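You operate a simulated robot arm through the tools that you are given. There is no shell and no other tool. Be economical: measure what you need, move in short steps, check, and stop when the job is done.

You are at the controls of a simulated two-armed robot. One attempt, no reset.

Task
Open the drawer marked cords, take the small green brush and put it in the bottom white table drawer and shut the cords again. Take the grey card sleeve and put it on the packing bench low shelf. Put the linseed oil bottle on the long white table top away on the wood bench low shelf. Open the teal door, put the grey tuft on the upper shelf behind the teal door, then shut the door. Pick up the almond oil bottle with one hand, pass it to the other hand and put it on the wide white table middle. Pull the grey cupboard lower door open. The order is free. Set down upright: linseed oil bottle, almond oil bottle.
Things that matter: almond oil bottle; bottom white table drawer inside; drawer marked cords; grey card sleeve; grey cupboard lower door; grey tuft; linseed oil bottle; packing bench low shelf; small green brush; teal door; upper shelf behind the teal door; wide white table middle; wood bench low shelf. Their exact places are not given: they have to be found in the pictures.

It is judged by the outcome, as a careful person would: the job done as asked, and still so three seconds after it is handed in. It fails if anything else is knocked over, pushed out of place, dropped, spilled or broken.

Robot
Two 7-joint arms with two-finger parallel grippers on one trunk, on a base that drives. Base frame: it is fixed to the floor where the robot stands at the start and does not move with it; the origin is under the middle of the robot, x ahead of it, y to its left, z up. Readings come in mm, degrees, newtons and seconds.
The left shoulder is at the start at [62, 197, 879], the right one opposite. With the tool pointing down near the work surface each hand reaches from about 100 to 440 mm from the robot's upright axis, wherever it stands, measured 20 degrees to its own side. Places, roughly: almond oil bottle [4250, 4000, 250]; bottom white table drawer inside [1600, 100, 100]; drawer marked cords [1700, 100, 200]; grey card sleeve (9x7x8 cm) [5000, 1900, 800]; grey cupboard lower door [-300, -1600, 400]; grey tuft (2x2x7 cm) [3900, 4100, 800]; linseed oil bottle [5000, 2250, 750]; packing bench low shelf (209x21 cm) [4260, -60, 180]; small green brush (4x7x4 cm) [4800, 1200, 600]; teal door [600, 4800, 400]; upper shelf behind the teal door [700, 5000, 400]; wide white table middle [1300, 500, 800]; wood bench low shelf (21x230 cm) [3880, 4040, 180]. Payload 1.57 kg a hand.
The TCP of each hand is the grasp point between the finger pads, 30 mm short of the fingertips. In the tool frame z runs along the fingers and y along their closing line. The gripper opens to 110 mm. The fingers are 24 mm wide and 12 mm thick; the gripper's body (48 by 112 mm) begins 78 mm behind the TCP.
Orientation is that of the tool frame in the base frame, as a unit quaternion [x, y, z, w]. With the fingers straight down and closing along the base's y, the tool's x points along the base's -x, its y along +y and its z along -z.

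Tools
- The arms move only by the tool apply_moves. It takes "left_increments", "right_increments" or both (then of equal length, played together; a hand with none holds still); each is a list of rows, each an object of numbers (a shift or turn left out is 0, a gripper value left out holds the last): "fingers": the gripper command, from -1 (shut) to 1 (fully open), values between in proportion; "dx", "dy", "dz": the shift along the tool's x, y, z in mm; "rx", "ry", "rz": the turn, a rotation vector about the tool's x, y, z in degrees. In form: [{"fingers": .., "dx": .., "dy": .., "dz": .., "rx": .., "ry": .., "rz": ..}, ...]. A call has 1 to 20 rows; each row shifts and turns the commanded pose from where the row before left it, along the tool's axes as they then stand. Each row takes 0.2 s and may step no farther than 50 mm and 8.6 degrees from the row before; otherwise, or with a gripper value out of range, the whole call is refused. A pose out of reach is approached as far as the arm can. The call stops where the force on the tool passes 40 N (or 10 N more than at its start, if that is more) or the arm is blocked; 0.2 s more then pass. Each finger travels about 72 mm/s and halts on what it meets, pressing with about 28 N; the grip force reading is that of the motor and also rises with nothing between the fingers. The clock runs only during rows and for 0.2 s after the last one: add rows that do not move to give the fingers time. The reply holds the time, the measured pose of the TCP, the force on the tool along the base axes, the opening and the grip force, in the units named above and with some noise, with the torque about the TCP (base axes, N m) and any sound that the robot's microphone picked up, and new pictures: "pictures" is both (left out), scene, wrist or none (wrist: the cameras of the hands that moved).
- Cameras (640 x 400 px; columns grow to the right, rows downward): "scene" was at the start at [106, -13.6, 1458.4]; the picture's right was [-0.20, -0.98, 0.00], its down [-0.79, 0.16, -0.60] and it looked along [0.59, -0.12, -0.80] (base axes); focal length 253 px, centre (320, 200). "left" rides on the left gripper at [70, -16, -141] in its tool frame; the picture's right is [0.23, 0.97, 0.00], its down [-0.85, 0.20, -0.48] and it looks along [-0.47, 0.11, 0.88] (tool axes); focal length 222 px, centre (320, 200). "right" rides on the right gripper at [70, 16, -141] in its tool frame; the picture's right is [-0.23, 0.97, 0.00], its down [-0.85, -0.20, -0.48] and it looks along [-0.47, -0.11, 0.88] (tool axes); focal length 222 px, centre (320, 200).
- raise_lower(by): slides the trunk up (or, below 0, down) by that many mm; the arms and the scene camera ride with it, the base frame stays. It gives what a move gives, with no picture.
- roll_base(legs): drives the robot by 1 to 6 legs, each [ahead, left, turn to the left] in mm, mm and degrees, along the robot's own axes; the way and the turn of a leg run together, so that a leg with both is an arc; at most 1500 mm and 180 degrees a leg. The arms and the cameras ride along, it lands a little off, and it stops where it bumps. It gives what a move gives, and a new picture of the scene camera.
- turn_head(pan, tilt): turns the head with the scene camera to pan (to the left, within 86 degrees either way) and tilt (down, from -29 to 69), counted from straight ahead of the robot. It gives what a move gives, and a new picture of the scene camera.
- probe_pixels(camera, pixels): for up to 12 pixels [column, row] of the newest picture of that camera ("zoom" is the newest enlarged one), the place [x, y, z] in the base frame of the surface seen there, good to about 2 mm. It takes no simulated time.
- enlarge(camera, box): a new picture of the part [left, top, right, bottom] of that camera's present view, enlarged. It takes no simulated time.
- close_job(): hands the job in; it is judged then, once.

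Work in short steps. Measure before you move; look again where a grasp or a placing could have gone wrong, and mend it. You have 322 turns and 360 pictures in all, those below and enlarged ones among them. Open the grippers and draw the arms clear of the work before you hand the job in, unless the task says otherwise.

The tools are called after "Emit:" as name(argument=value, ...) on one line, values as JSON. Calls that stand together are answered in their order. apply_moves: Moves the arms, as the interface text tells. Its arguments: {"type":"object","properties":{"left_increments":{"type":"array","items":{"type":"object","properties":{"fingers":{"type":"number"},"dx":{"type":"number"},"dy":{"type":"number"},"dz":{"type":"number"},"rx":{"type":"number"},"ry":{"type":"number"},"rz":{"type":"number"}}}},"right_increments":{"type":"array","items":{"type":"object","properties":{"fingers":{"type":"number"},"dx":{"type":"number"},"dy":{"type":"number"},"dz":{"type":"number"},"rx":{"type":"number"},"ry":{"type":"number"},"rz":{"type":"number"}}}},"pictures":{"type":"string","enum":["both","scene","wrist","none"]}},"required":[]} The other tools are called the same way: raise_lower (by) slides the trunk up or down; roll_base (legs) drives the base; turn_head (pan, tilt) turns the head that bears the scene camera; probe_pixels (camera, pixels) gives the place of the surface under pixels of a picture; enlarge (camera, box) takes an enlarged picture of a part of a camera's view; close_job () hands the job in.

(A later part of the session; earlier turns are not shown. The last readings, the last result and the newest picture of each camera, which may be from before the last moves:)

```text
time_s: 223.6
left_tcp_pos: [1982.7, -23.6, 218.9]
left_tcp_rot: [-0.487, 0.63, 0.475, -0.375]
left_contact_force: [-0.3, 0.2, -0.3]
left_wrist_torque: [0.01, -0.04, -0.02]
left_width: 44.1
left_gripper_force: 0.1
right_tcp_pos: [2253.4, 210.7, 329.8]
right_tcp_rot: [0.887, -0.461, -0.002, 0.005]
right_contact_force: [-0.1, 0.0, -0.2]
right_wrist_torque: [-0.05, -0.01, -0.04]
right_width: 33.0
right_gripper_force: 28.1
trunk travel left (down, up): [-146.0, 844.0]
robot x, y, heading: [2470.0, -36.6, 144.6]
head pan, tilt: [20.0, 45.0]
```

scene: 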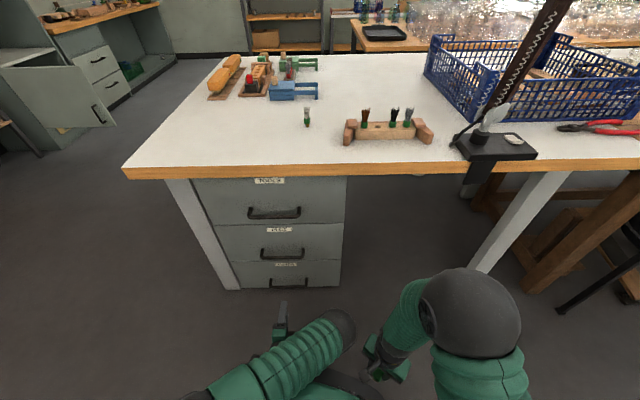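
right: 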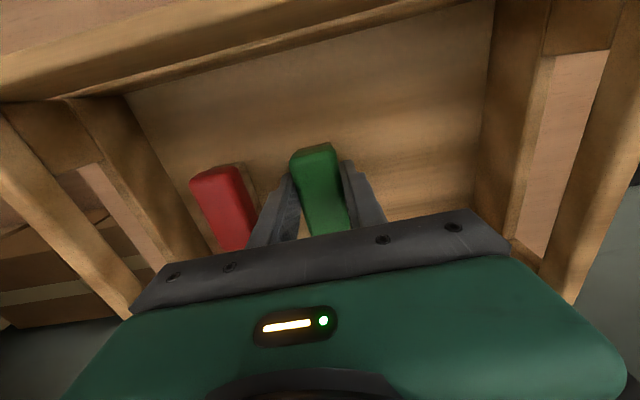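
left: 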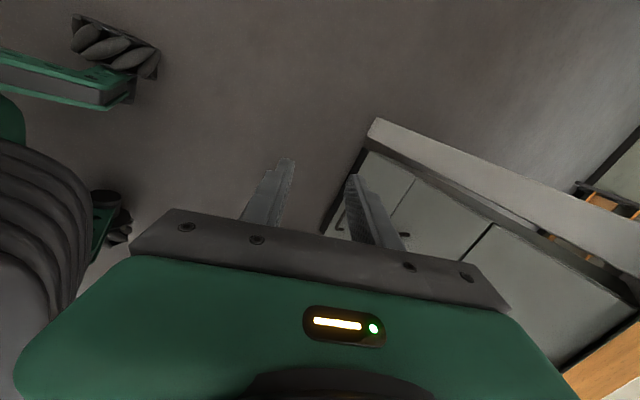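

The arms seem to have met the robot's own base when lowered that far (TCP z 219 instead of 178). I raise the trunk 80 and lower the left hand by the arm instead.

Emit:
raise_lower(by=80)

Emit:
apply_moves(left_increments=[{"dy": -19, "dz": 6}, {"dy": -19, "dz": 6}, {"dy": -19, "dz": 6}, {"dy": -17, "dz": 6}], pictures="both")

```text
time_s: 224.7
left_tcp_pos: [1983.4, -25.6, 258.1]
left_tcp_rot: [-0.501, 0.635, 0.466, -0.359]
left_contact_force: [-0.1, 0.1, 0.2]
left_wrist_torque: [-0.03, -0.04, -0.03]
left_width: 44.0
left_gripper_force: 0.1
right_tcp_pos: [2246.8, 209.0, 392.2]
right_tcp_rot: [0.887, -0.462, 0.007, -0.001]
right_contact_force: [-0.5, 0.1, -0.2]
right_wrist_torque: [0.02, 0.0, -0.01]
right_width: 32.7
right_gripper_force: 27.9
trunk travel left (down, up): [-226.0, 764.0]
robot x, y, heading: [2462.0, -35.7, 144.5]
head pan, tilt: [20.0, 45.0]
```

```text
time_s: 225.7
left_tcp_pos: [1946.3, 53.1, 234.8]
left_tcp_rot: [-0.513, 0.58, 0.53, -0.345]
left_contact_force: [-0.9, 0.6, 0.4]
left_wrist_torque: [0.02, 0.03, 0.01]
left_width: 43.8
left_gripper_force: 0.0
right_tcp_pos: [2248.3, 209.3, 392.4]
right_tcp_rot: [0.887, -0.462, 0.008, -0.001]
right_contact_force: [-0.2, 0.8, -1.2]
right_wrist_torque: [0.01, -0.02, 0.0]
right_width: 33.1
right_gripper_force: 27.8
trunk travel left (down, up): [-226.0, 764.0]
robot x, y, heading: [2467.7, -37.2, 144.6]
head pan, tilt: [20.0, 45.0]
stopped in row 4 (left hand): the arm was blocked; the commanded pose is now the measured one
```

scene: 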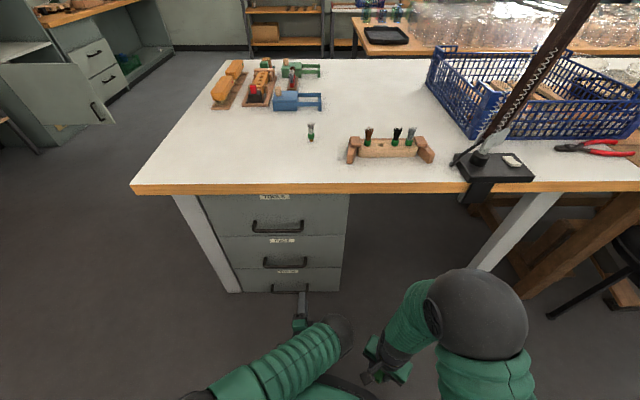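
left: 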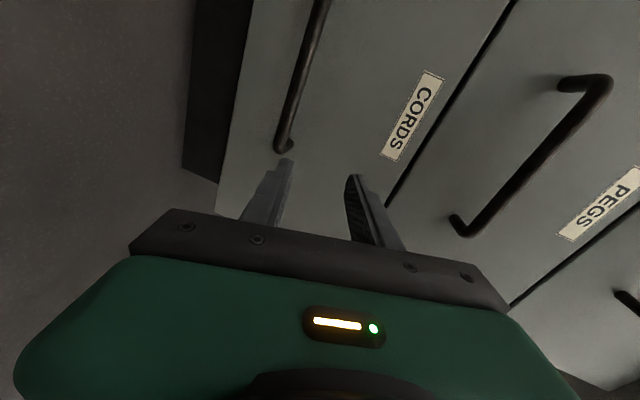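

This configuration is at its limits. A better way: tool-down, rolled 90°, with a ~25° lean, which was reachable. I back off and undo the roll and pitch.

Emit:
roll_base(legs=[[-200, 0, 21]])

Emit:
apply_moves(left_increments=[{"rz": -8.2}, {"rz": -8.2}, {"rz": -8.2}, {"rz": -8.2}, {"rz": -8.2}, {"rz": -8.2}, {"rz": -8.2}, {"rz": -8.2}, {"rz": -8.2}, {"rz": -8.2}, {"rz": -8}], pictures="none")

Emit:
apply_moves(left_increments=[{"ry": 8}, {"ry": 8}, {"ry": 8}, {"ry": 8}, {"ry": 8}, {"ry": 8}, {"ry": 8}, {"ry": 8}], pictures="none")

```text
time_s: 227.3
left_tcp_pos: [2133.5, -223.3, 236.3]
left_tcp_rot: [0.61, -0.478, -0.459, 0.435]
left_contact_force: [0.7, 0.1, 0.1]
left_wrist_torque: [-0.02, 0.0, -0.02]
left_width: 43.8
left_gripper_force: 0.0
right_tcp_pos: [2358.0, 29.3, 392.9]
right_tcp_rot: [0.956, -0.293, 0.008, -0.003]
right_contact_force: [0.2, 0.1, 0.3]
right_wrist_torque: [0.01, -0.02, 0.0]
right_width: 33.1
right_gripper_force: 28.2
trunk travel left (down, up): [-226.0, 764.0]
robot x, y, heading: [2648.1, -117.0, 165.5]
head pan, tilt: [20.0, 45.0]
```

scene: 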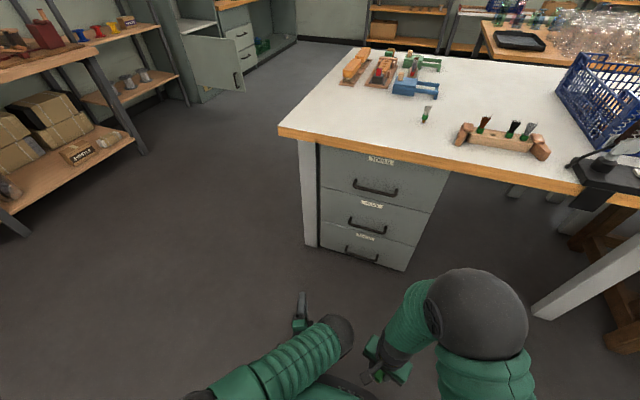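

```text
time_s: 229.7
left_tcp_pos: [2133.9, -224.1, 236.6]
left_tcp_rot: [0.769, 0.095, -0.632, -0.018]
left_contact_force: [0.5, 1.0, 0.2]
left_wrist_torque: [-0.03, 0.04, 0.03]
left_width: 44.1
left_gripper_force: 0.1
right_tcp_pos: [2357.6, 30.3, 393.4]
right_tcp_rot: [0.956, -0.292, 0.006, -0.004]
right_contact_force: [-0.8, -0.2, -0.1]
right_wrist_torque: [0.01, 0.01, 0.02]
right_width: 32.8
right_gripper_force: 28.3
trunk travel left (down, up): [-226.0, 764.0]
robot x, y, heading: [2644.7, -119.0, 165.6]
head pan, tilt: [20.0, 45.0]
```

```text
time_s: 231.5
left_tcp_pos: [2132.0, -223.7, 235.7]
left_tcp_rot: [0.987, 0.069, -0.126, -0.064]
left_contact_force: [0.3, -0.8, 0.7]
left_wrist_torque: [-0.01, 0.01, -0.01]
left_width: 44.0
left_gripper_force: 0.1
right_tcp_pos: [2357.8, 29.7, 392.2]
right_tcp_rot: [0.956, -0.292, 0.007, -0.004]
right_contact_force: [0.7, -0.6, -1.2]
right_wrist_torque: [0.04, -0.04, -0.01]
right_width: 33.0
right_gripper_force: 28.5
trunk travel left (down, up): [-226.0, 764.0]
robot x, y, heading: [2650.5, -118.6, 165.5]
head pan, tilt: [20.0, 45.0]
```

I now level the hand, roll it so x points left, and lean it 25° forward.

Emit:
apply_moves(left_increments=[{"ry": 8, "rx": -3}, {"ry": 6.5, "rx": -5}, {"rz": 8.15}, {"rz": 8.15}, {"rz": 8.15}, {"rz": 8.15}, {"rz": 8.15}, {"rz": 8.15}, {"rz": 8.15}, {"rz": 8.15}, {"rz": 8.15}, {"rz": 8.15}, {"rz": 8.15}, {"rz": 8.15}, {"rz": 8.15}, {"rz": 8.15}, {"rx": -8}, {"rx": -8}, {"rx": -6}], pictures="wrist")

```text
time_s: 235.5
left_tcp_pos: [2131.4, -225.0, 238.3]
left_tcp_rot: [-0.589, 0.785, 0.155, -0.111]
left_contact_force: [-0.2, 0.3, 0.3]
left_wrist_torque: [-0.02, -0.02, -0.02]
left_width: 44.0
left_gripper_force: 0.0
right_tcp_pos: [2358.1, 29.5, 392.8]
right_tcp_rot: [0.956, -0.292, 0.007, -0.004]
right_contact_force: [0.6, 0.1, -0.7]
right_wrist_torque: [-0.01, 0.03, -0.02]
right_width: 32.9
right_gripper_force: 28.3
trunk travel left (down, up): [-226.0, 764.0]
robot x, y, heading: [2648.6, -122.2, 165.6]
head pan, tilt: [20.0, 45.0]
```

left: 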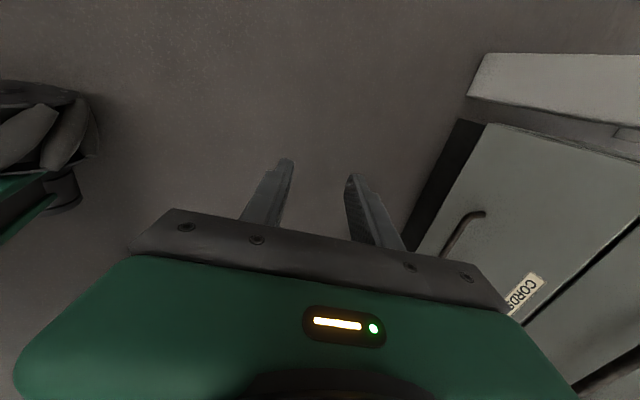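

Orientation good (22° lean, heading ≈163°). I set the opening to 32 mm, raise 25 and drive so the fingers are above the bar.

Emit:
raise_lower(by=25)

Emit:
roll_base(legs=[[0, -160, 0], [281, 0, 0]])

Emit:
apply_moves(left_increments=[{"fingers": -0.418}, {}], pictures="wrist")

```text
time_s: 236.2
left_tcp_pos: [2131.5, -224.0, 262.5]
left_tcp_rot: [-0.59, 0.785, 0.154, -0.111]
left_contact_force: [-0.1, -0.1, 0.1]
left_wrist_torque: [0.01, 0.0, 0.0]
left_width: 44.0
left_gripper_force: 0.1
right_tcp_pos: [2357.1, 30.0, 417.6]
right_tcp_rot: [0.956, -0.292, 0.007, -0.003]
right_contact_force: [-0.3, 0.1, -0.1]
right_wrist_torque: [0.02, 0.0, -0.01]
right_width: 33.0
right_gripper_force: 27.8
trunk travel left (down, up): [-251.0, 739.0]
robot x, y, heading: [2649.2, -119.5, 165.8]
head pan, tilt: [20.0, 45.0]
```

```text
time_s: 239.2
left_tcp_pos: [1896.8, 1.3, 261.4]
left_tcp_rot: [-0.589, 0.785, 0.154, -0.111]
left_contact_force: [-0.1, 0.7, -0.6]
left_wrist_torque: [0.0, 0.0, -0.03]
left_width: 44.0
left_gripper_force: 0.0
right_tcp_pos: [2123.2, 257.3, 418.2]
right_tcp_rot: [0.956, -0.292, 0.007, -0.003]
right_contact_force: [0.4, 0.0, 0.7]
right_wrist_torque: [0.0, 0.0, -0.01]
right_width: 33.1
right_gripper_force: 28.2
trunk travel left (down, up): [-251.0, 739.0]
robot x, y, heading: [2415.8, 105.2, 165.6]
head pan, tilt: [20.0, 45.0]
```

scene: 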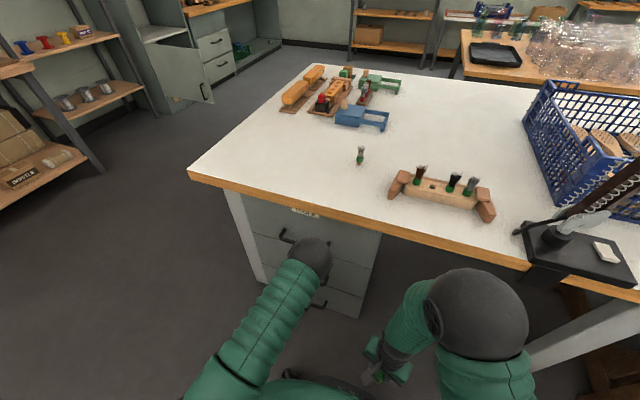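

```text
time_s: 239.8
left_tcp_pos: [1897.7, 1.3, 263.1]
left_tcp_rot: [-0.589, 0.785, 0.157, -0.111]
left_contact_force: [0.5, -0.3, 0.1]
left_wrist_torque: [-0.01, 0.02, -0.01]
left_width: 32.1
left_gripper_force: 0.0
right_tcp_pos: [2124.9, 256.0, 418.2]
right_tcp_rot: [0.956, -0.292, 0.007, -0.003]
right_contact_force: [-0.3, 0.7, -0.9]
right_wrist_torque: [0.0, -0.01, 0.02]
right_width: 33.0
right_gripper_force: 28.0
trunk travel left (down, up): [-251.0, 739.0]
robot x, y, heading: [2414.7, 104.1, 165.6]
head pan, tilt: [20.0, 45.0]
```

left: 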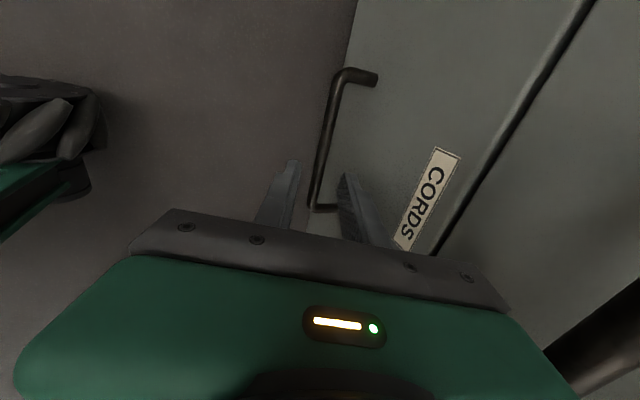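

The fingers straddle the bar. I descend 81 mm along the tool axis and close.

Emit:
apply_moves(left_increments=[{"dz": 27, "dy": -1}, {"dz": 27, "dy": -1}, {"dz": 27}, {"fingers": -1}, {"fingers": -1}, {"fingers": -1}], pictures="wrist")

```text
time_s: 241.2
left_tcp_pos: [1869.4, 10.0, 186.3]
left_tcp_rot: [-0.59, 0.784, 0.156, -0.111]
left_contact_force: [-1.2, 1.5, 8.5]
left_wrist_torque: [0.4, -0.02, 0.67]
left_width: 13.4
left_gripper_force: 29.8
right_tcp_pos: [2124.8, 256.2, 420.1]
right_tcp_rot: [0.956, -0.293, 0.006, -0.002]
right_contact_force: [0.2, -0.3, -0.6]
right_wrist_torque: [-0.01, 0.02, 0.0]
right_width: 33.1
right_gripper_force: 27.8
trunk travel left (down, up): [-251.0, 739.0]
robot x, y, heading: [2416.6, 103.2, 165.3]
head pan, tilt: [20.0, 45.0]
```

left: 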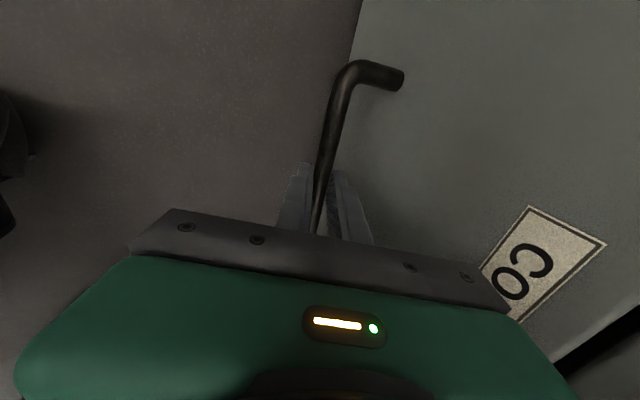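

The bar is gripped (13 mm). I pull the drawer by driving straight back.

Emit:
roll_base(legs=[[-260, 0, 0]])

```text
time_s: 243.1
left_tcp_pos: [2124.8, -57.4, 185.8]
left_tcp_rot: [-0.592, 0.783, 0.156, -0.112]
left_contact_force: [3.5, 17.4, 8.0]
left_wrist_torque: [0.56, -0.08, 0.62]
left_width: 13.4
left_gripper_force: 30.3
right_tcp_pos: [2379.6, 188.9, 419.2]
right_tcp_rot: [0.957, -0.289, 0.006, -0.002]
right_contact_force: [0.2, 0.5, 0.1]
right_wrist_torque: [0.0, 0.06, 0.03]
right_width: 33.1
right_gripper_force: 27.7
trunk travel left (down, up): [-251.0, 739.0]
robot x, y, heading: [2667.1, 39.2, 165.8]
head pan, tilt: [20.0, 45.0]
```

scene: 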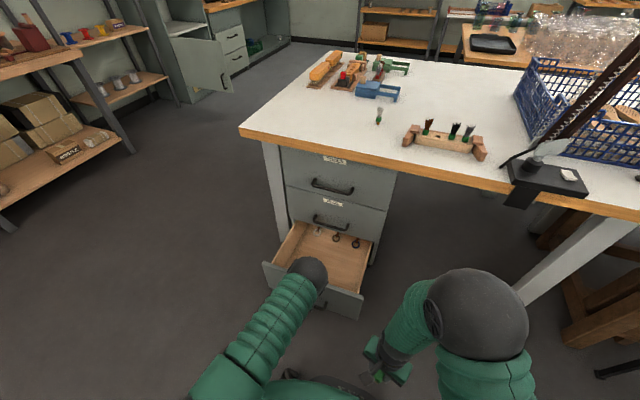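

The drawer is open ~260 mm. I release the handle, lift the left hand clear, and look into the drawer.

Emit:
apply_moves(left_increments=[{"fingers": -0.418}, {"fingers": -0.418}, {"dz": -30}, {"dz": -40}, {"dz": -40}, {"dz": -40}], pictures="scene")

Emit:
enlarge(camera="scene", box=[250, 200, 400, 320])

```text
time_s: 244.5
left_tcp_pos: [2178.0, -76.2, 326.7]
left_tcp_rot: [-0.592, 0.783, 0.157, -0.112]
left_contact_force: [-0.3, 0.6, -0.6]
left_wrist_torque: [0.01, 0.0, -0.02]
left_width: 32.0
left_gripper_force: 0.1
right_tcp_pos: [2378.7, 188.4, 418.6]
right_tcp_rot: [0.957, -0.289, 0.005, -0.003]
right_contact_force: [-0.2, 0.9, -1.9]
right_wrist_torque: [0.01, 0.0, -0.02]
right_width: 32.8
right_gripper_force: 27.3
trunk travel left (down, up): [-251.0, 739.0]
robot x, y, heading: [2668.7, 43.5, 165.9]
head pan, tilt: [20.0, 45.0]
```

scene: 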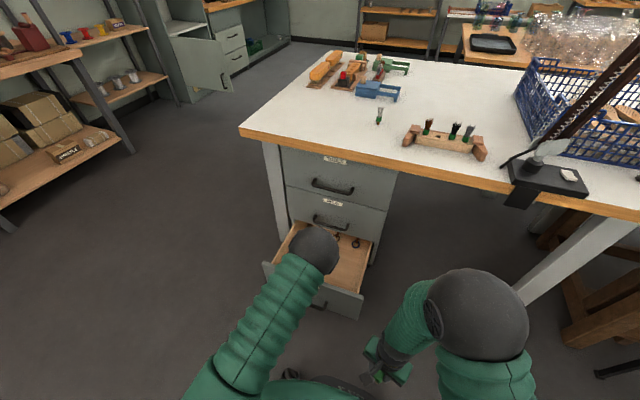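

```text
3.33 times, centred on (325, 260) of scene
```

zoom: 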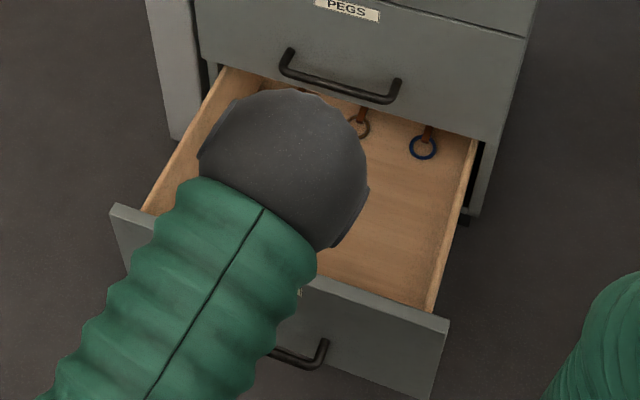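

Emit:
probe_pixels(camera="zoom", pixels=[[390, 230], [360, 260], [400, 200], [455, 210], [437, 290], [400, 312], [330, 285], [130, 215], [200, 110], [425, 148], [360, 128], [440, 160]])

```text
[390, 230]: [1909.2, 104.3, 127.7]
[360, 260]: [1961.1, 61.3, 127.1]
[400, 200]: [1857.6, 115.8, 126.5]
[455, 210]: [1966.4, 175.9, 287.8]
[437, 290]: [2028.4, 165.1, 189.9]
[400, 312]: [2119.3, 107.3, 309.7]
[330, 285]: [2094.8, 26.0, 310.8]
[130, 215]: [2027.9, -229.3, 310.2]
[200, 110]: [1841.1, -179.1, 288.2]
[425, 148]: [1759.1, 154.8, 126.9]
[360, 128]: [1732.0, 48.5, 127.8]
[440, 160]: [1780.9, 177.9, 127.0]
```

Drawer floor z 127, front board top 310 at x≈2095. I raise the left hand, align and extend the right hand.

Emit:
apply_moves(left_increments=[{"dz": -40}, {"dz": -40}, {"dz": -40}, {"dz": -40}, {}, {}, {}], right_increments=[{"rz": -6.5}, {"rz": -6.5}, {"rz": -6.5}, {"dx": -32.5}, {"dx": -32.5}, {"dx": -32.5}, {"dx": -32.5}], pictures="none")

```text
time_s: 246.1
left_tcp_pos: [2234.5, -92.7, 475.1]
left_tcp_rot: [-0.592, 0.783, 0.156, -0.111]
left_contact_force: [0.8, 0.4, 0.1]
left_wrist_torque: [0.01, 0.02, -0.02]
left_width: 31.9
left_gripper_force: 0.1
right_tcp_pos: [2250.1, 221.9, 418.8]
right_tcp_rot: [0.992, -0.123, 0.007, -0.003]
right_contact_force: [0.7, -1.1, -0.7]
right_wrist_torque: [0.0, -0.01, -0.02]
right_width: 33.0
right_gripper_force: 28.4
trunk travel left (down, up): [-251.0, 739.0]
robot x, y, heading: [2668.9, 39.6, 165.9]
head pan, tilt: [20.0, 45.0]
```

I drive left 263 and ahead 218 to bring the brush over the drawer.

Emit:
roll_base(legs=[[0, 263, 0], [218, 0, 0]])

Emit:
enlarge(camera="right", box=[0, 0, 640, 400])

```text
time_s: 249.2
left_tcp_pos: [1965.7, -292.4, 474.1]
left_tcp_rot: [-0.588, 0.786, 0.156, -0.11]
left_contact_force: [-0.5, 0.1, 0.0]
left_wrist_torque: [-0.01, -0.03, -0.02]
left_width: 32.0
left_gripper_force: 0.0
right_tcp_pos: [1983.4, 22.1, 417.3]
right_tcp_rot: [0.992, -0.127, 0.007, -0.001]
right_contact_force: [0.7, -0.7, -0.3]
right_wrist_torque: [0.0, 0.0, -0.01]
right_width: 33.0
right_gripper_force: 28.1
trunk travel left (down, up): [-251.0, 739.0]
robot x, y, heading: [2401.4, -160.8, 165.3]
head pan, tilt: [20.0, 45.0]
```

scene: 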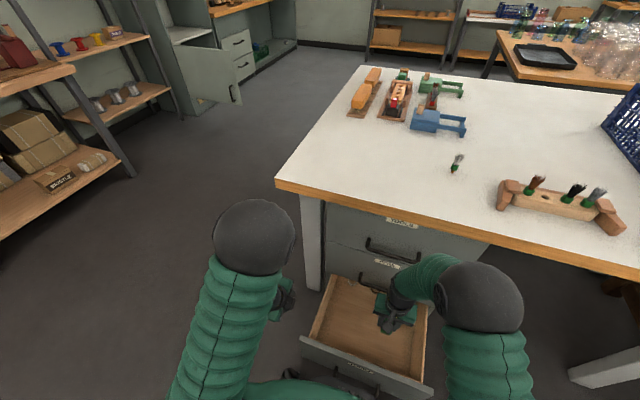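

```text
1.00 times, centred on (320, 200) of right (not enlarged: the box is as wide or as high as the picture)
```

zoom: 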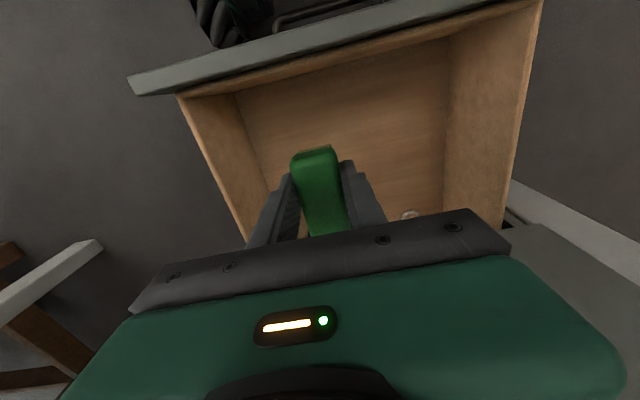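

I move 35 mm deeper for clearance from the front board, then lower 200 mm with the arm.

Emit:
apply_moves(right_increments=[{"dx": -35}, {"dz": 40}, {"dz": 40}, {"dz": 40}, {"dz": 40}, {"dz": 40}], pictures="both")

```text
time_s: 250.7
left_tcp_pos: [1966.0, -291.9, 474.3]
left_tcp_rot: [-0.589, 0.785, 0.157, -0.111]
left_contact_force: [0.2, -0.5, 1.3]
left_wrist_torque: [0.04, 0.02, 0.03]
left_width: 32.2
left_gripper_force: 0.0
right_tcp_pos: [1953.5, 33.3, 221.3]
right_tcp_rot: [0.992, -0.127, 0.007, -0.003]
right_contact_force: [0.3, -0.2, -0.7]
right_wrist_torque: [0.02, 0.02, 0.03]
right_width: 33.0
right_gripper_force: 28.3
trunk travel left (down, up): [-251.0, 739.0]
robot x, y, heading: [2403.1, -164.9, 165.3]
head pan, tilt: [20.0, 45.0]
```

scene: 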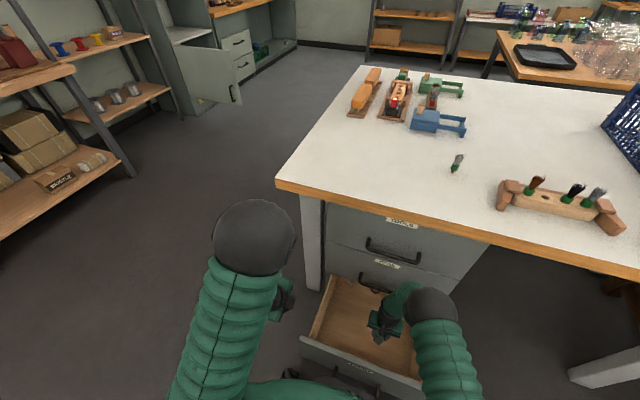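
right: 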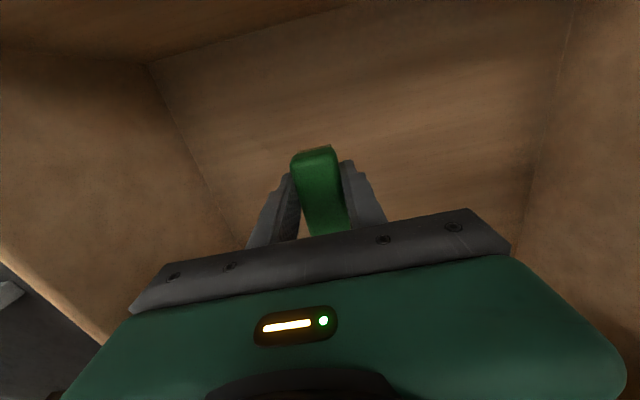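

I lower another 52 mm, release the brush, and rise out.

Emit:
apply_moves(right_increments=[{"dz": 20}, {"dz": 20}, {"dz": 12}, {"fingers": -0.1}, {"fingers": -0.1}, {"dz": -35}, {"dz": -40}, {"dz": -40}, {"dz": -40}, {"dz": -40}, {"dz": -40}], pictures="both")

```text
time_s: 253.1
left_tcp_pos: [1967.0, -291.5, 475.3]
left_tcp_rot: [-0.589, 0.785, 0.157, -0.111]
left_contact_force: [-0.8, -0.2, -0.5]
left_wrist_torque: [0.01, 0.0, -0.04]
left_width: 32.1
left_gripper_force: 0.0
right_tcp_pos: [1955.9, 31.1, 401.6]
right_tcp_rot: [0.992, -0.126, 0.006, -0.002]
right_contact_force: [0.7, 0.5, 0.5]
right_wrist_torque: [0.03, -0.04, -0.01]
right_width: 49.5
right_gripper_force: 0.1
trunk travel left (down, up): [-251.0, 739.0]
robot x, y, heading: [2401.7, -164.0, 165.1]
head pan, tilt: [20.0, 45.0]
```

scene: 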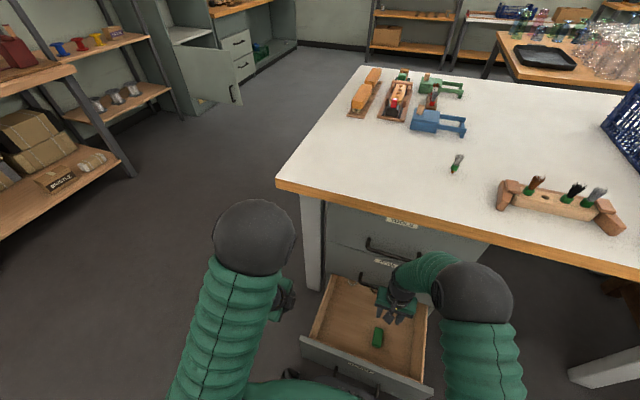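
right: 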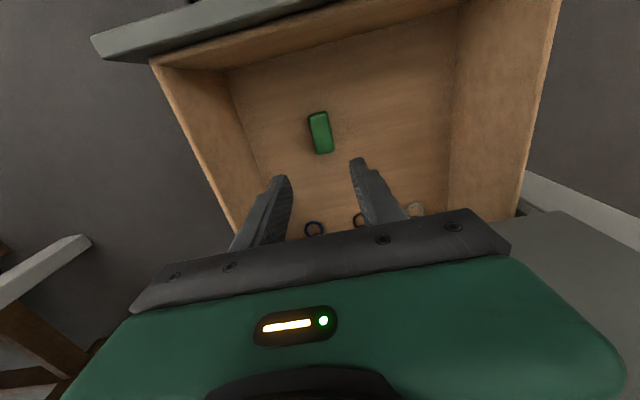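

The brush lies in the drawer. I back off 270 mm, shift left 45, and pitch the right hand 46° with closed fingers to push the drawer shut.

Emit:
roll_base(legs=[[-270, 45, 0]])

Emit:
apply_moves(right_increments=[{"ry": -8, "fingers": -1}, {"ry": -8}, {"ry": -8}, {"ry": -8}, {"ry": -8}, {"ry": -6}, {}], pictures="scene")

```text
time_s: 255.0
left_tcp_pos: [2218.6, -406.2, 474.7]
left_tcp_rot: [-0.589, 0.785, 0.157, -0.11]
left_contact_force: [-0.5, 1.0, 0.5]
left_wrist_torque: [-0.03, 0.01, 0.0]
left_width: 32.1
left_gripper_force: 0.0
right_tcp_pos: [2206.7, -80.9, 400.3]
right_tcp_rot: [0.992, -0.128, 0.005, -0.001]
right_contact_force: [-0.3, 0.4, 0.4]
right_wrist_torque: [-0.03, -0.03, 0.0]
right_width: 49.5
right_gripper_force: 0.0
trunk travel left (down, up): [-251.0, 739.0]
robot x, y, heading: [2653.0, -275.2, 165.3]
head pan, tilt: [20.0, 45.0]
```

scene: 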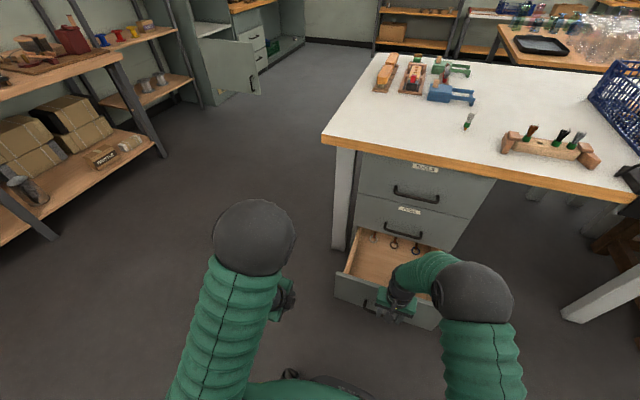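

```text
time_s: 256.8
left_tcp_pos: [2220.5, -405.3, 473.7]
left_tcp_rot: [-0.588, 0.786, 0.158, -0.111]
left_contact_force: [0.5, -0.3, -0.5]
left_wrist_torque: [0.02, 0.0, 0.0]
left_width: 32.2
left_gripper_force: 0.0
right_tcp_pos: [2204.0, -26.1, 407.0]
right_tcp_rot: [0.902, -0.18, -0.386, -0.072]
right_contact_force: [0.0, -0.1, 0.7]
right_wrist_torque: [-0.01, 0.01, 0.01]
right_width: 0.1
right_gripper_force: 21.4
trunk travel left (down, up): [-251.0, 739.0]
robot x, y, heading: [2649.4, -277.3, 165.1]
head pan, tilt: [20.0, 45.0]
stopped in row 7 (right hand): the arm was blocked; the commanded pose is now the measured one
```

scene: 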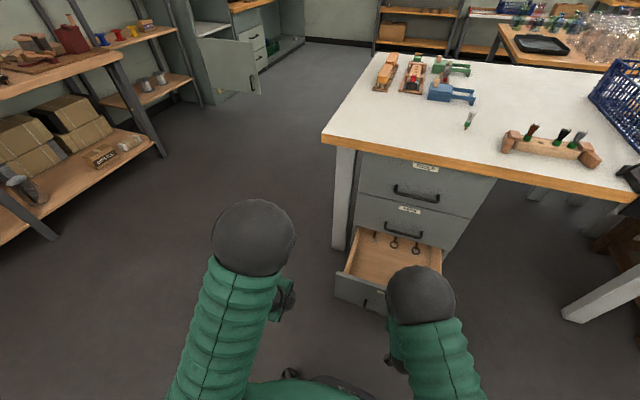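

Emit:
apply_moves(right_increments=[{"dx": 23.5, "dz": 22.5, "dy": 12}, {"dx": 23.5, "dz": 22.5, "dy": 12}, {"dx": 23.5, "dz": 22.5, "dy": 12}, {"dx": 23.5, "dz": 22.5, "dy": 12}], pictures="wrist")

```text
time_s: 257.8
left_tcp_pos: [2220.7, -405.4, 478.1]
left_tcp_rot: [-0.588, 0.785, 0.158, -0.111]
left_contact_force: [1.2, 0.0, 0.3]
left_wrist_torque: [0.01, -0.02, -0.01]
left_width: 32.2
left_gripper_force: 0.0
right_tcp_pos: [2182.7, -59.7, 282.1]
right_tcp_rot: [0.898, -0.189, -0.39, -0.075]
right_contact_force: [0.1, -0.3, -0.5]
right_wrist_torque: [0.04, 0.03, 0.02]
right_width: 0.0
right_gripper_force: 21.1
trunk travel left (down, up): [-251.0, 739.0]
robot x, y, heading: [2659.5, -275.5, 165.3]
head pan, tilt: [20.0, 45.0]
```

right: 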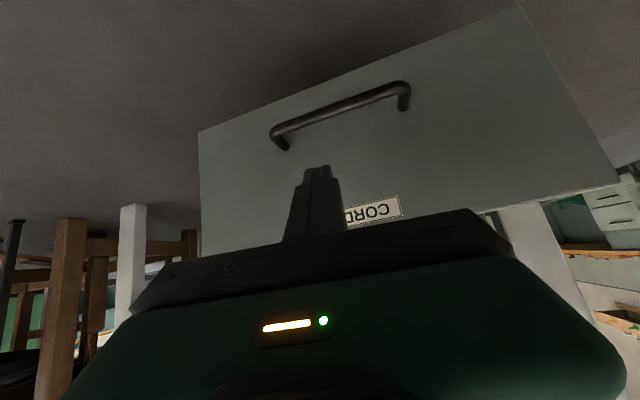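

The closed fingers face the front board above the handle. I drive forward 335 mm to push it shut.

Emit:
roll_base(legs=[[335, 0, 0]])

```text
time_s: 260.0
left_tcp_pos: [1892.0, -326.9, 475.8]
left_tcp_rot: [-0.592, 0.783, 0.158, -0.112]
left_contact_force: [-0.1, -0.5, -0.7]
left_wrist_torque: [-0.01, -0.01, 0.01]
left_width: 31.9
left_gripper_force: 0.0
right_tcp_pos: [1856.1, 17.9, 272.0]
right_tcp_rot: [0.902, -0.181, -0.384, -0.076]
right_contact_force: [-0.2, -0.2, -0.1]
right_wrist_torque: [-0.02, -0.03, 0.01]
right_width: 0.0
right_gripper_force: 21.3
trunk travel left (down, up): [-251.0, 739.0]
robot x, y, heading: [2321.0, -190.3, 166.1]
head pan, tilt: [20.0, 45.0]
```

scene: 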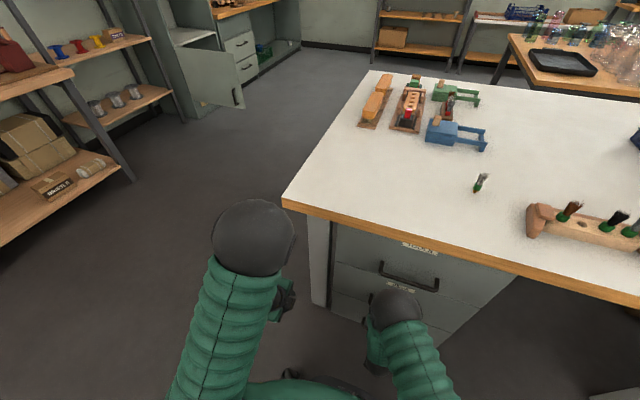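

Nearly closed; I push another 12 mm.

Emit:
roll_base(legs=[[14, 0, 0]])

Emit:
roll_base(legs=[[-350, 0, 0]])

Emit:
enlarge(camera="scene", box=[300, 130, 520, 330])

```text
time_s: 260.8
left_tcp_pos: [1887.3, -324.5, 476.9]
left_tcp_rot: [-0.592, 0.782, 0.159, -0.114]
left_contact_force: [0.1, -0.5, -0.2]
left_wrist_torque: [-0.03, 0.03, -0.04]
left_width: 32.3
left_gripper_force: 0.0
right_tcp_pos: [1858.0, 23.8, 271.1]
right_tcp_rot: [0.903, -0.19, -0.378, -0.078]
right_contact_force: [0.5, -2.7, -0.1]
right_wrist_torque: [0.02, -0.03, 0.06]
right_width: 0.2
right_gripper_force: 21.7
trunk travel left (down, up): [-251.0, 739.0]
robot x, y, heading: [2318.6, -187.7, 166.2]
head pan, tilt: [20.0, 45.0]
stopped in leg 1: the force on the tool passed its limit at 64 N (the readings are from after the stop); the commanded pose is now the measured one
```

scene: 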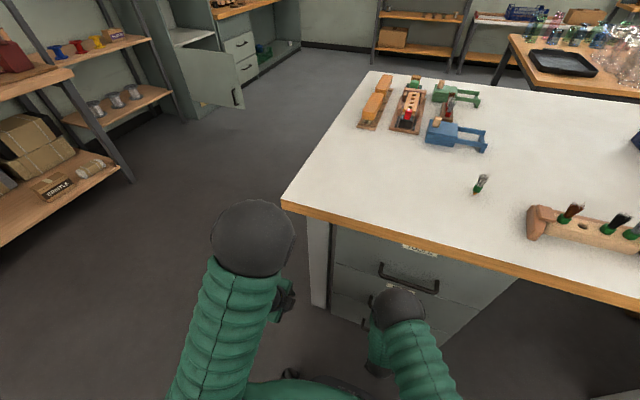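

```text
time_s: 263.0
left_tcp_pos: [2219.5, -410.9, 477.3]
left_tcp_rot: [-0.596, 0.779, 0.158, -0.113]
left_contact_force: [0.1, -0.4, -0.5]
left_wrist_torque: [-0.01, 0.02, 0.02]
left_width: 32.0
left_gripper_force: 0.1
right_tcp_pos: [2186.8, -61.5, 271.4]
right_tcp_rot: [0.904, -0.184, -0.379, -0.075]
right_contact_force: [-0.1, 0.1, 0.5]
right_wrist_torque: [0.0, -0.01, -0.01]
right_width: 0.0
right_gripper_force: 21.2
trunk travel left (down, up): [-251.0, 739.0]
robot x, y, heading: [2653.4, -273.1, 166.5]
head pan, tilt: [20.0, 45.0]
```

scene: 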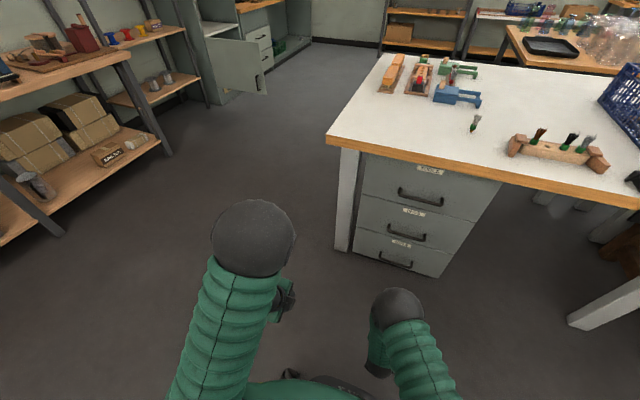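

```text
2.00 times, centred on (410, 230) of scene
```

zoom: 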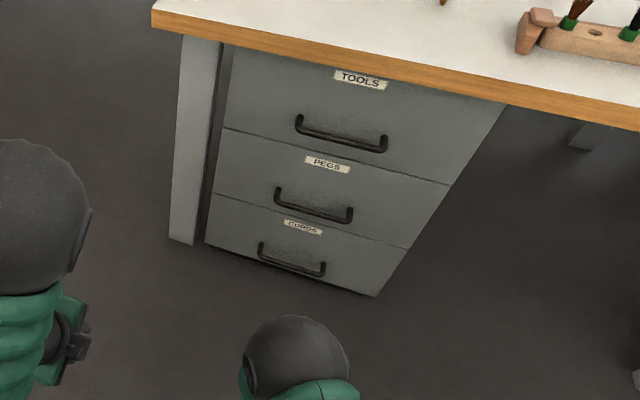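

The cords drawer is flush shut. Next the linseed bottle: I straighten the left hand, and drive to the side table.

Emit:
apply_moves(left_increments=[{"rx": 8}, {"rx": 8}, {"rx": 6.5}, {"rz": -8.2}, {"rz": -8.2}, {"rz": -8.2}, {"rz": -8.2}, {"rz": -8.2}, {"rz": -8.2}, {"rz": -8.2}, {"rz": -8.2}, {"rz": -8.2}, {"rz": -8.2}, {"rz": -8}, {"dx": 40}, {"dx": 40}, {"dx": 30, "fingers": 1}], pictures="none")

Emit:
roll_base(legs=[[0, 0, 180], [259, 1385, 0], [259, 1385, 0]])

Emit:
raise_lower(by=400)

Emit:
raise_lower(by=250)

Emit:
turn_head(pan=0, tilt=40)

```text
time_s: 266.6
left_tcp_pos: [2306.8, -434.5, 460.4]
left_tcp_rot: [0.991, -0.132, 0.002, -0.005]
left_contact_force: [-0.3, -0.7, 0.6]
left_wrist_torque: [0.01, 0.01, -0.04]
left_width: 86.7
left_gripper_force: 0.1
left hand out of reach, approached as far as the arm can: row 2, 16, 17
right_tcp_pos: [2187.6, -62.0, 273.1]
right_tcp_rot: [0.903, -0.185, -0.38, -0.075]
right_contact_force: [-0.7, -0.1, 0.3]
right_wrist_torque: [0.01, 0.0, 0.01]
right_width: 0.2
right_gripper_force: 21.2
trunk travel left (down, up): [-251.0, 739.0]
robot x, y, heading: [2648.1, -269.6, 166.5]
head pan, tilt: [20.0, 45.0]
```

```text
time_s: 287.2
left_tcp_pos: [4154.8, 2392.8, 458.6]
left_tcp_rot: [0.131, 0.991, -0.006, -0.003]
left_contact_force: [0.6, -0.3, -1.0]
left_wrist_torque: [-0.01, 0.04, 0.0]
left_width: 109.8
left_gripper_force: 0.1
right_tcp_pos: [4272.7, 2021.8, 271.9]
right_tcp_rot: [0.185, 0.904, -0.075, 0.379]
right_contact_force: [-0.4, 0.0, 0.0]
right_wrist_torque: [0.04, -0.01, 0.01]
right_width: 0.0
right_gripper_force: 21.1
trunk travel left (down, up): [-251.0, 739.0]
robot x, y, heading: [3809.0, 2230.6, -13.5]
head pan, tilt: [20.0, 45.0]
```

scene: 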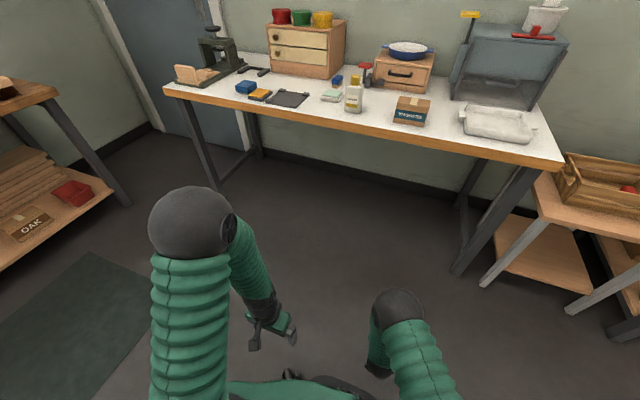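

```text
time_s: 291.1
left_tcp_pos: [4153.7, 2394.7, 861.4]
left_tcp_rot: [0.132, 0.991, -0.005, -0.002]
left_contact_force: [0.0, 0.5, 0.1]
left_wrist_torque: [0.0, 0.0, 0.01]
left_width: 109.9
left_gripper_force: 0.0
right_tcp_pos: [4273.4, 2020.3, 673.1]
right_tcp_rot: [0.185, 0.903, -0.075, 0.38]
right_contact_force: [1.0, -0.4, 0.0]
right_wrist_torque: [-0.03, 0.03, -0.01]
right_width: 0.0
right_gripper_force: 21.4
trunk travel left (down, up): [-651.0, 339.0]
robot x, y, heading: [3810.8, 2228.1, -13.5]
head pan, tilt: [20.0, 45.0]
```

```text
time_s: 293.6
left_tcp_pos: [4154.6, 2393.9, 1109.9]
left_tcp_rot: [0.132, 0.991, -0.004, -0.001]
left_contact_force: [0.1, 0.9, 0.0]
left_wrist_torque: [-0.01, -0.03, -0.01]
left_width: 109.8
left_gripper_force: 0.0
right_tcp_pos: [4274.5, 2022.4, 925.1]
right_tcp_rot: [0.184, 0.903, -0.075, 0.38]
right_contact_force: [-0.6, 0.4, -0.4]
right_wrist_torque: [0.03, 0.0, 0.0]
right_width: 0.0
right_gripper_force: 21.3
trunk travel left (down, up): [-901.0, 89.0]
robot x, y, heading: [3805.7, 2231.4, -13.1]
head pan, tilt: [20.0, 45.0]
```

```text
time_s: 294.5
left_tcp_pos: [4153.4, 2394.1, 1109.5]
left_tcp_rot: [0.131, 0.991, -0.005, -0.002]
left_contact_force: [-0.2, 0.0, 0.1]
left_wrist_torque: [-0.03, -0.01, 0.01]
left_width: 110.2
left_gripper_force: 0.1
right_tcp_pos: [4273.7, 2021.5, 923.7]
right_tcp_rot: [0.185, 0.903, -0.075, 0.379]
right_contact_force: [-0.4, -0.3, -0.4]
right_wrist_torque: [0.0, -0.03, 0.01]
right_width: 0.1
right_gripper_force: 21.1
trunk travel left (down, up): [-901.0, 89.0]
robot x, y, heading: [3810.5, 2230.2, -13.2]
head pan, tilt: [0.0, 40.0]
```

scene: 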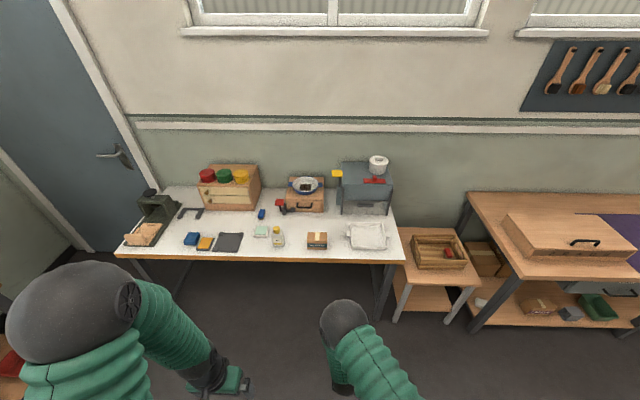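

I enlarge the linseed bottle and probe it.

Emit:
enlarge(camera="scene", box=[240, 210, 320, 260])

Emit:
probe_pixels(camera="zoom", pixels=[[298, 155], [295, 195], [270, 235], [330, 230], [305, 270], [298, 215], [275, 275], [335, 270], [300, 320]])

```text
8.00 times, centred on (280, 235) of scene
```

zoom: 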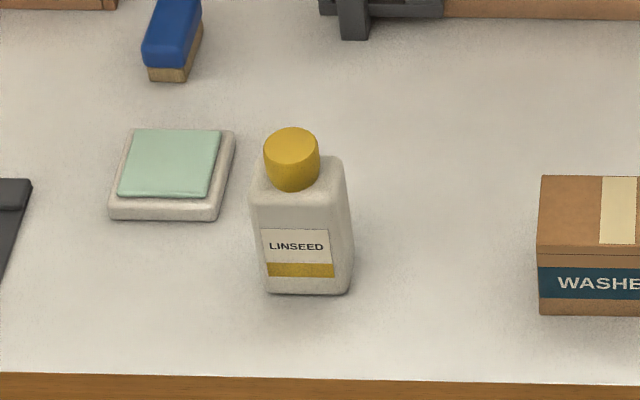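

```text
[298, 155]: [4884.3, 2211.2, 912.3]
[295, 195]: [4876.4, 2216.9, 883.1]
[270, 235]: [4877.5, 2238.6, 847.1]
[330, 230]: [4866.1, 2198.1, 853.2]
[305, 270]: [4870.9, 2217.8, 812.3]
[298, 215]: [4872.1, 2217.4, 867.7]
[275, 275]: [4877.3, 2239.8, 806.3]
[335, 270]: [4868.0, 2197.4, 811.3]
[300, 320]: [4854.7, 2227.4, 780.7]
```

Bottle centre ≈(4888,2213), yaw −13.6°, body 55 wide, z 779–912. I rotate the right tool +9° yaw, open to 85 mm, and drive to the pre-approach.

Emit:
apply_moves(right_increments=[{"rx": -6.4, "rz": -6.3, "fingers": 0.545}, {}, {}, {}], pictures="none")

Emit:
raise_lower(by=15)

Emit:
roll_base(legs=[[0, 326, 0], [455, 0, 0]])

Emit:
enlarge(camera="right", box=[0, 0, 640, 400])

```text
refused: row 1 steps farther than a row can; nothing moved
```

```text
time_s: 295.1
left_tcp_pos: [4153.9, 2394.1, 1126.0]
left_tcp_rot: [0.131, 0.991, -0.005, -0.002]
left_contact_force: [0.7, -0.4, -0.5]
left_wrist_torque: [0.0, 0.01, 0.0]
left_width: 110.0
left_gripper_force: 0.0
right_tcp_pos: [4274.8, 2021.5, 937.7]
right_tcp_rot: [0.185, 0.904, -0.076, 0.379]
right_contact_force: [1.4, -0.2, 0.6]
right_wrist_torque: [0.03, 0.0, -0.02]
right_width: 0.1
right_gripper_force: 21.7
trunk travel left (down, up): [-916.0, 74.0]
robot x, y, heading: [3809.2, 2232.1, -13.5]
head pan, tilt: [0.0, 40.0]
```

```text
time_s: 299.6
left_tcp_pos: [4674.5, 2604.9, 1126.2]
left_tcp_rot: [0.137, 0.991, -0.007, -0.002]
left_contact_force: [0.1, -0.8, 0.6]
left_wrist_torque: [-0.02, -0.02, -0.02]
left_width: 110.2
left_gripper_force: 0.0
right_tcp_pos: [4791.1, 2232.0, 939.7]
right_tcp_rot: [0.186, 0.902, -0.077, 0.381]
right_contact_force: [0.4, -0.6, -0.2]
right_wrist_torque: [-0.04, 0.03, -0.03]
right_width: 0.0
right_gripper_force: 21.3
trunk travel left (down, up): [-916.0, 74.0]
robot x, y, heading: [4330.5, 2441.3, -13.9]
head pan, tilt: [0.0, 40.0]
```

scene: 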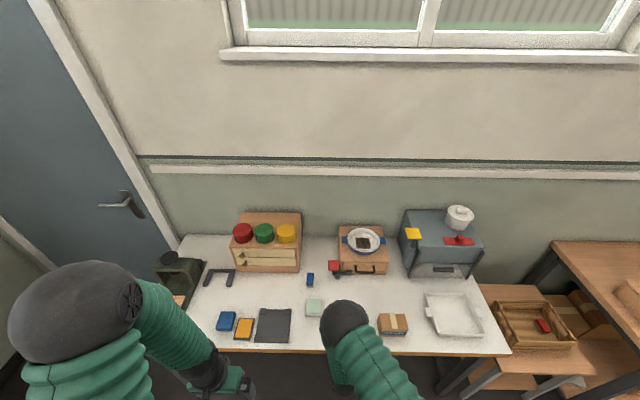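

```text
1.00 times, centred on (320, 200) of right (not enlarged: the box is as wide or as high as the picture)
```

zoom: 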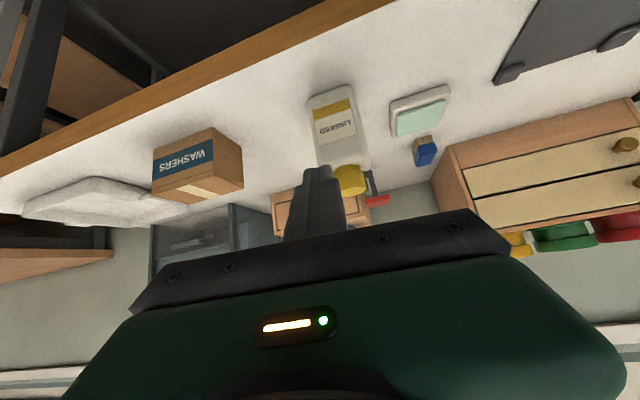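

Now the tool's yaw correction in two rows, with opening.

Emit:
apply_moves(right_increments=[{"rx": -3.2, "rz": -3.2, "fingers": 0.545}, {"rx": -3.2, "rz": -3.2}, {}, {}], pictures="wrist")

```text
time_s: 300.6
left_tcp_pos: [4673.8, 2600.2, 1125.4]
left_tcp_rot: [0.137, 0.991, -0.005, -0.002]
left_contact_force: [0.4, 0.6, -0.3]
left_wrist_torque: [-0.01, 0.0, 0.05]
left_width: 109.9
left_gripper_force: 0.1
right_tcp_pos: [4792.9, 2228.2, 940.3]
right_tcp_rot: [0.115, 0.915, -0.046, 0.385]
right_contact_force: [-0.8, -0.1, -1.0]
right_wrist_torque: [0.01, 0.01, -0.02]
right_width: 85.1
right_gripper_force: 0.1
trunk travel left (down, up): [-916.0, 74.0]
robot x, y, heading: [4326.0, 2440.1, -13.8]
head pan, tilt: [0.0, 40.0]
```

right: 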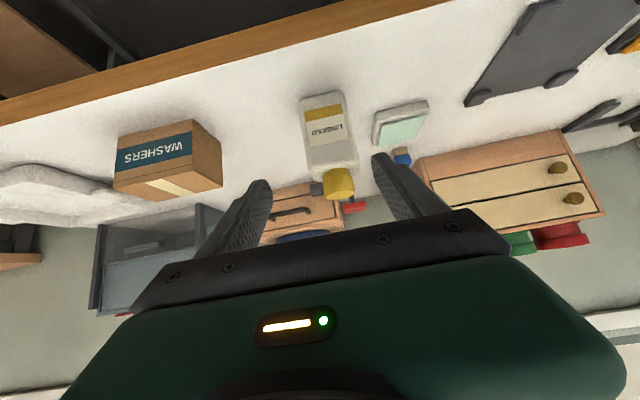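

Aligned. I advance 134 mm along the tool axis with an 8 mm left shift, in two parts.

Emit:
apply_moves(right_increments=[{"dz": 25, "dy": 4}, {"dz": 25, "dy": 4}, {"dz": 25}, {"dz": 20}], pictures="wrist")

```text
time_s: 301.6
left_tcp_pos: [4673.9, 2598.0, 1125.8]
left_tcp_rot: [0.136, 0.991, -0.004, -0.001]
left_contact_force: [-0.4, 0.2, 0.4]
left_wrist_torque: [-0.01, -0.02, 0.0]
left_width: 110.0
left_gripper_force: 0.0
right_tcp_pos: [4858.8, 2218.9, 870.8]
right_tcp_rot: [0.115, 0.915, -0.045, 0.385]
right_contact_force: [0.0, 1.1, 0.6]
right_wrist_torque: [0.01, 0.01, 0.02]
right_width: 84.8
right_gripper_force: 0.0
trunk travel left (down, up): [-916.0, 74.0]
robot x, y, heading: [4327.3, 2440.4, -13.9]
head pan, tilt: [0.0, 40.0]
```

right: 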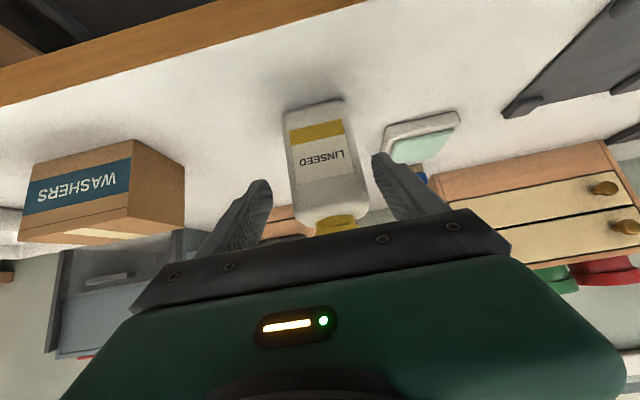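

Emit:
apply_moves(right_increments=[{"dz": 19, "dy": 1}, {"dz": 17}, {"fingers": -1}, {"fingers": -1}, {"fingers": -1}], pictures="wrist")

```text
time_s: 302.8
left_tcp_pos: [4674.5, 2599.2, 1126.2]
left_tcp_rot: [0.136, 0.991, -0.004, -0.001]
left_contact_force: [0.1, -0.5, -0.2]
left_wrist_torque: [-0.02, 0.0, -0.01]
left_width: 110.1
left_gripper_force: 0.0
right_tcp_pos: [4886.2, 2215.6, 845.1]
right_tcp_rot: [0.116, 0.915, -0.046, 0.384]
right_contact_force: [0.1, -0.9, 0.2]
right_wrist_torque: [-0.02, 0.03, 0.0]
right_width: 61.6
right_gripper_force: 27.9
trunk travel left (down, up): [-916.0, 74.0]
robot x, y, heading: [4327.7, 2441.4, -13.9]
head pan, tilt: [0.0, 40.0]
```

right: 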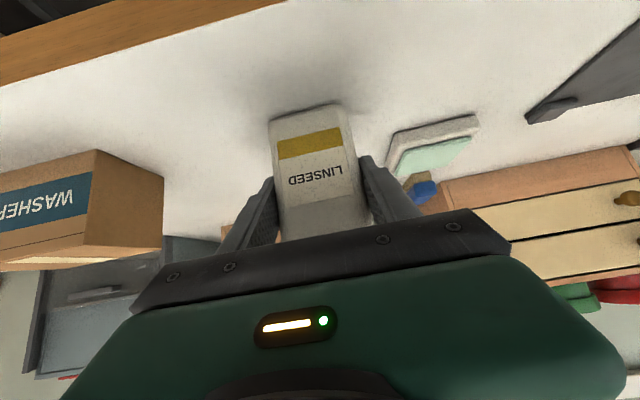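

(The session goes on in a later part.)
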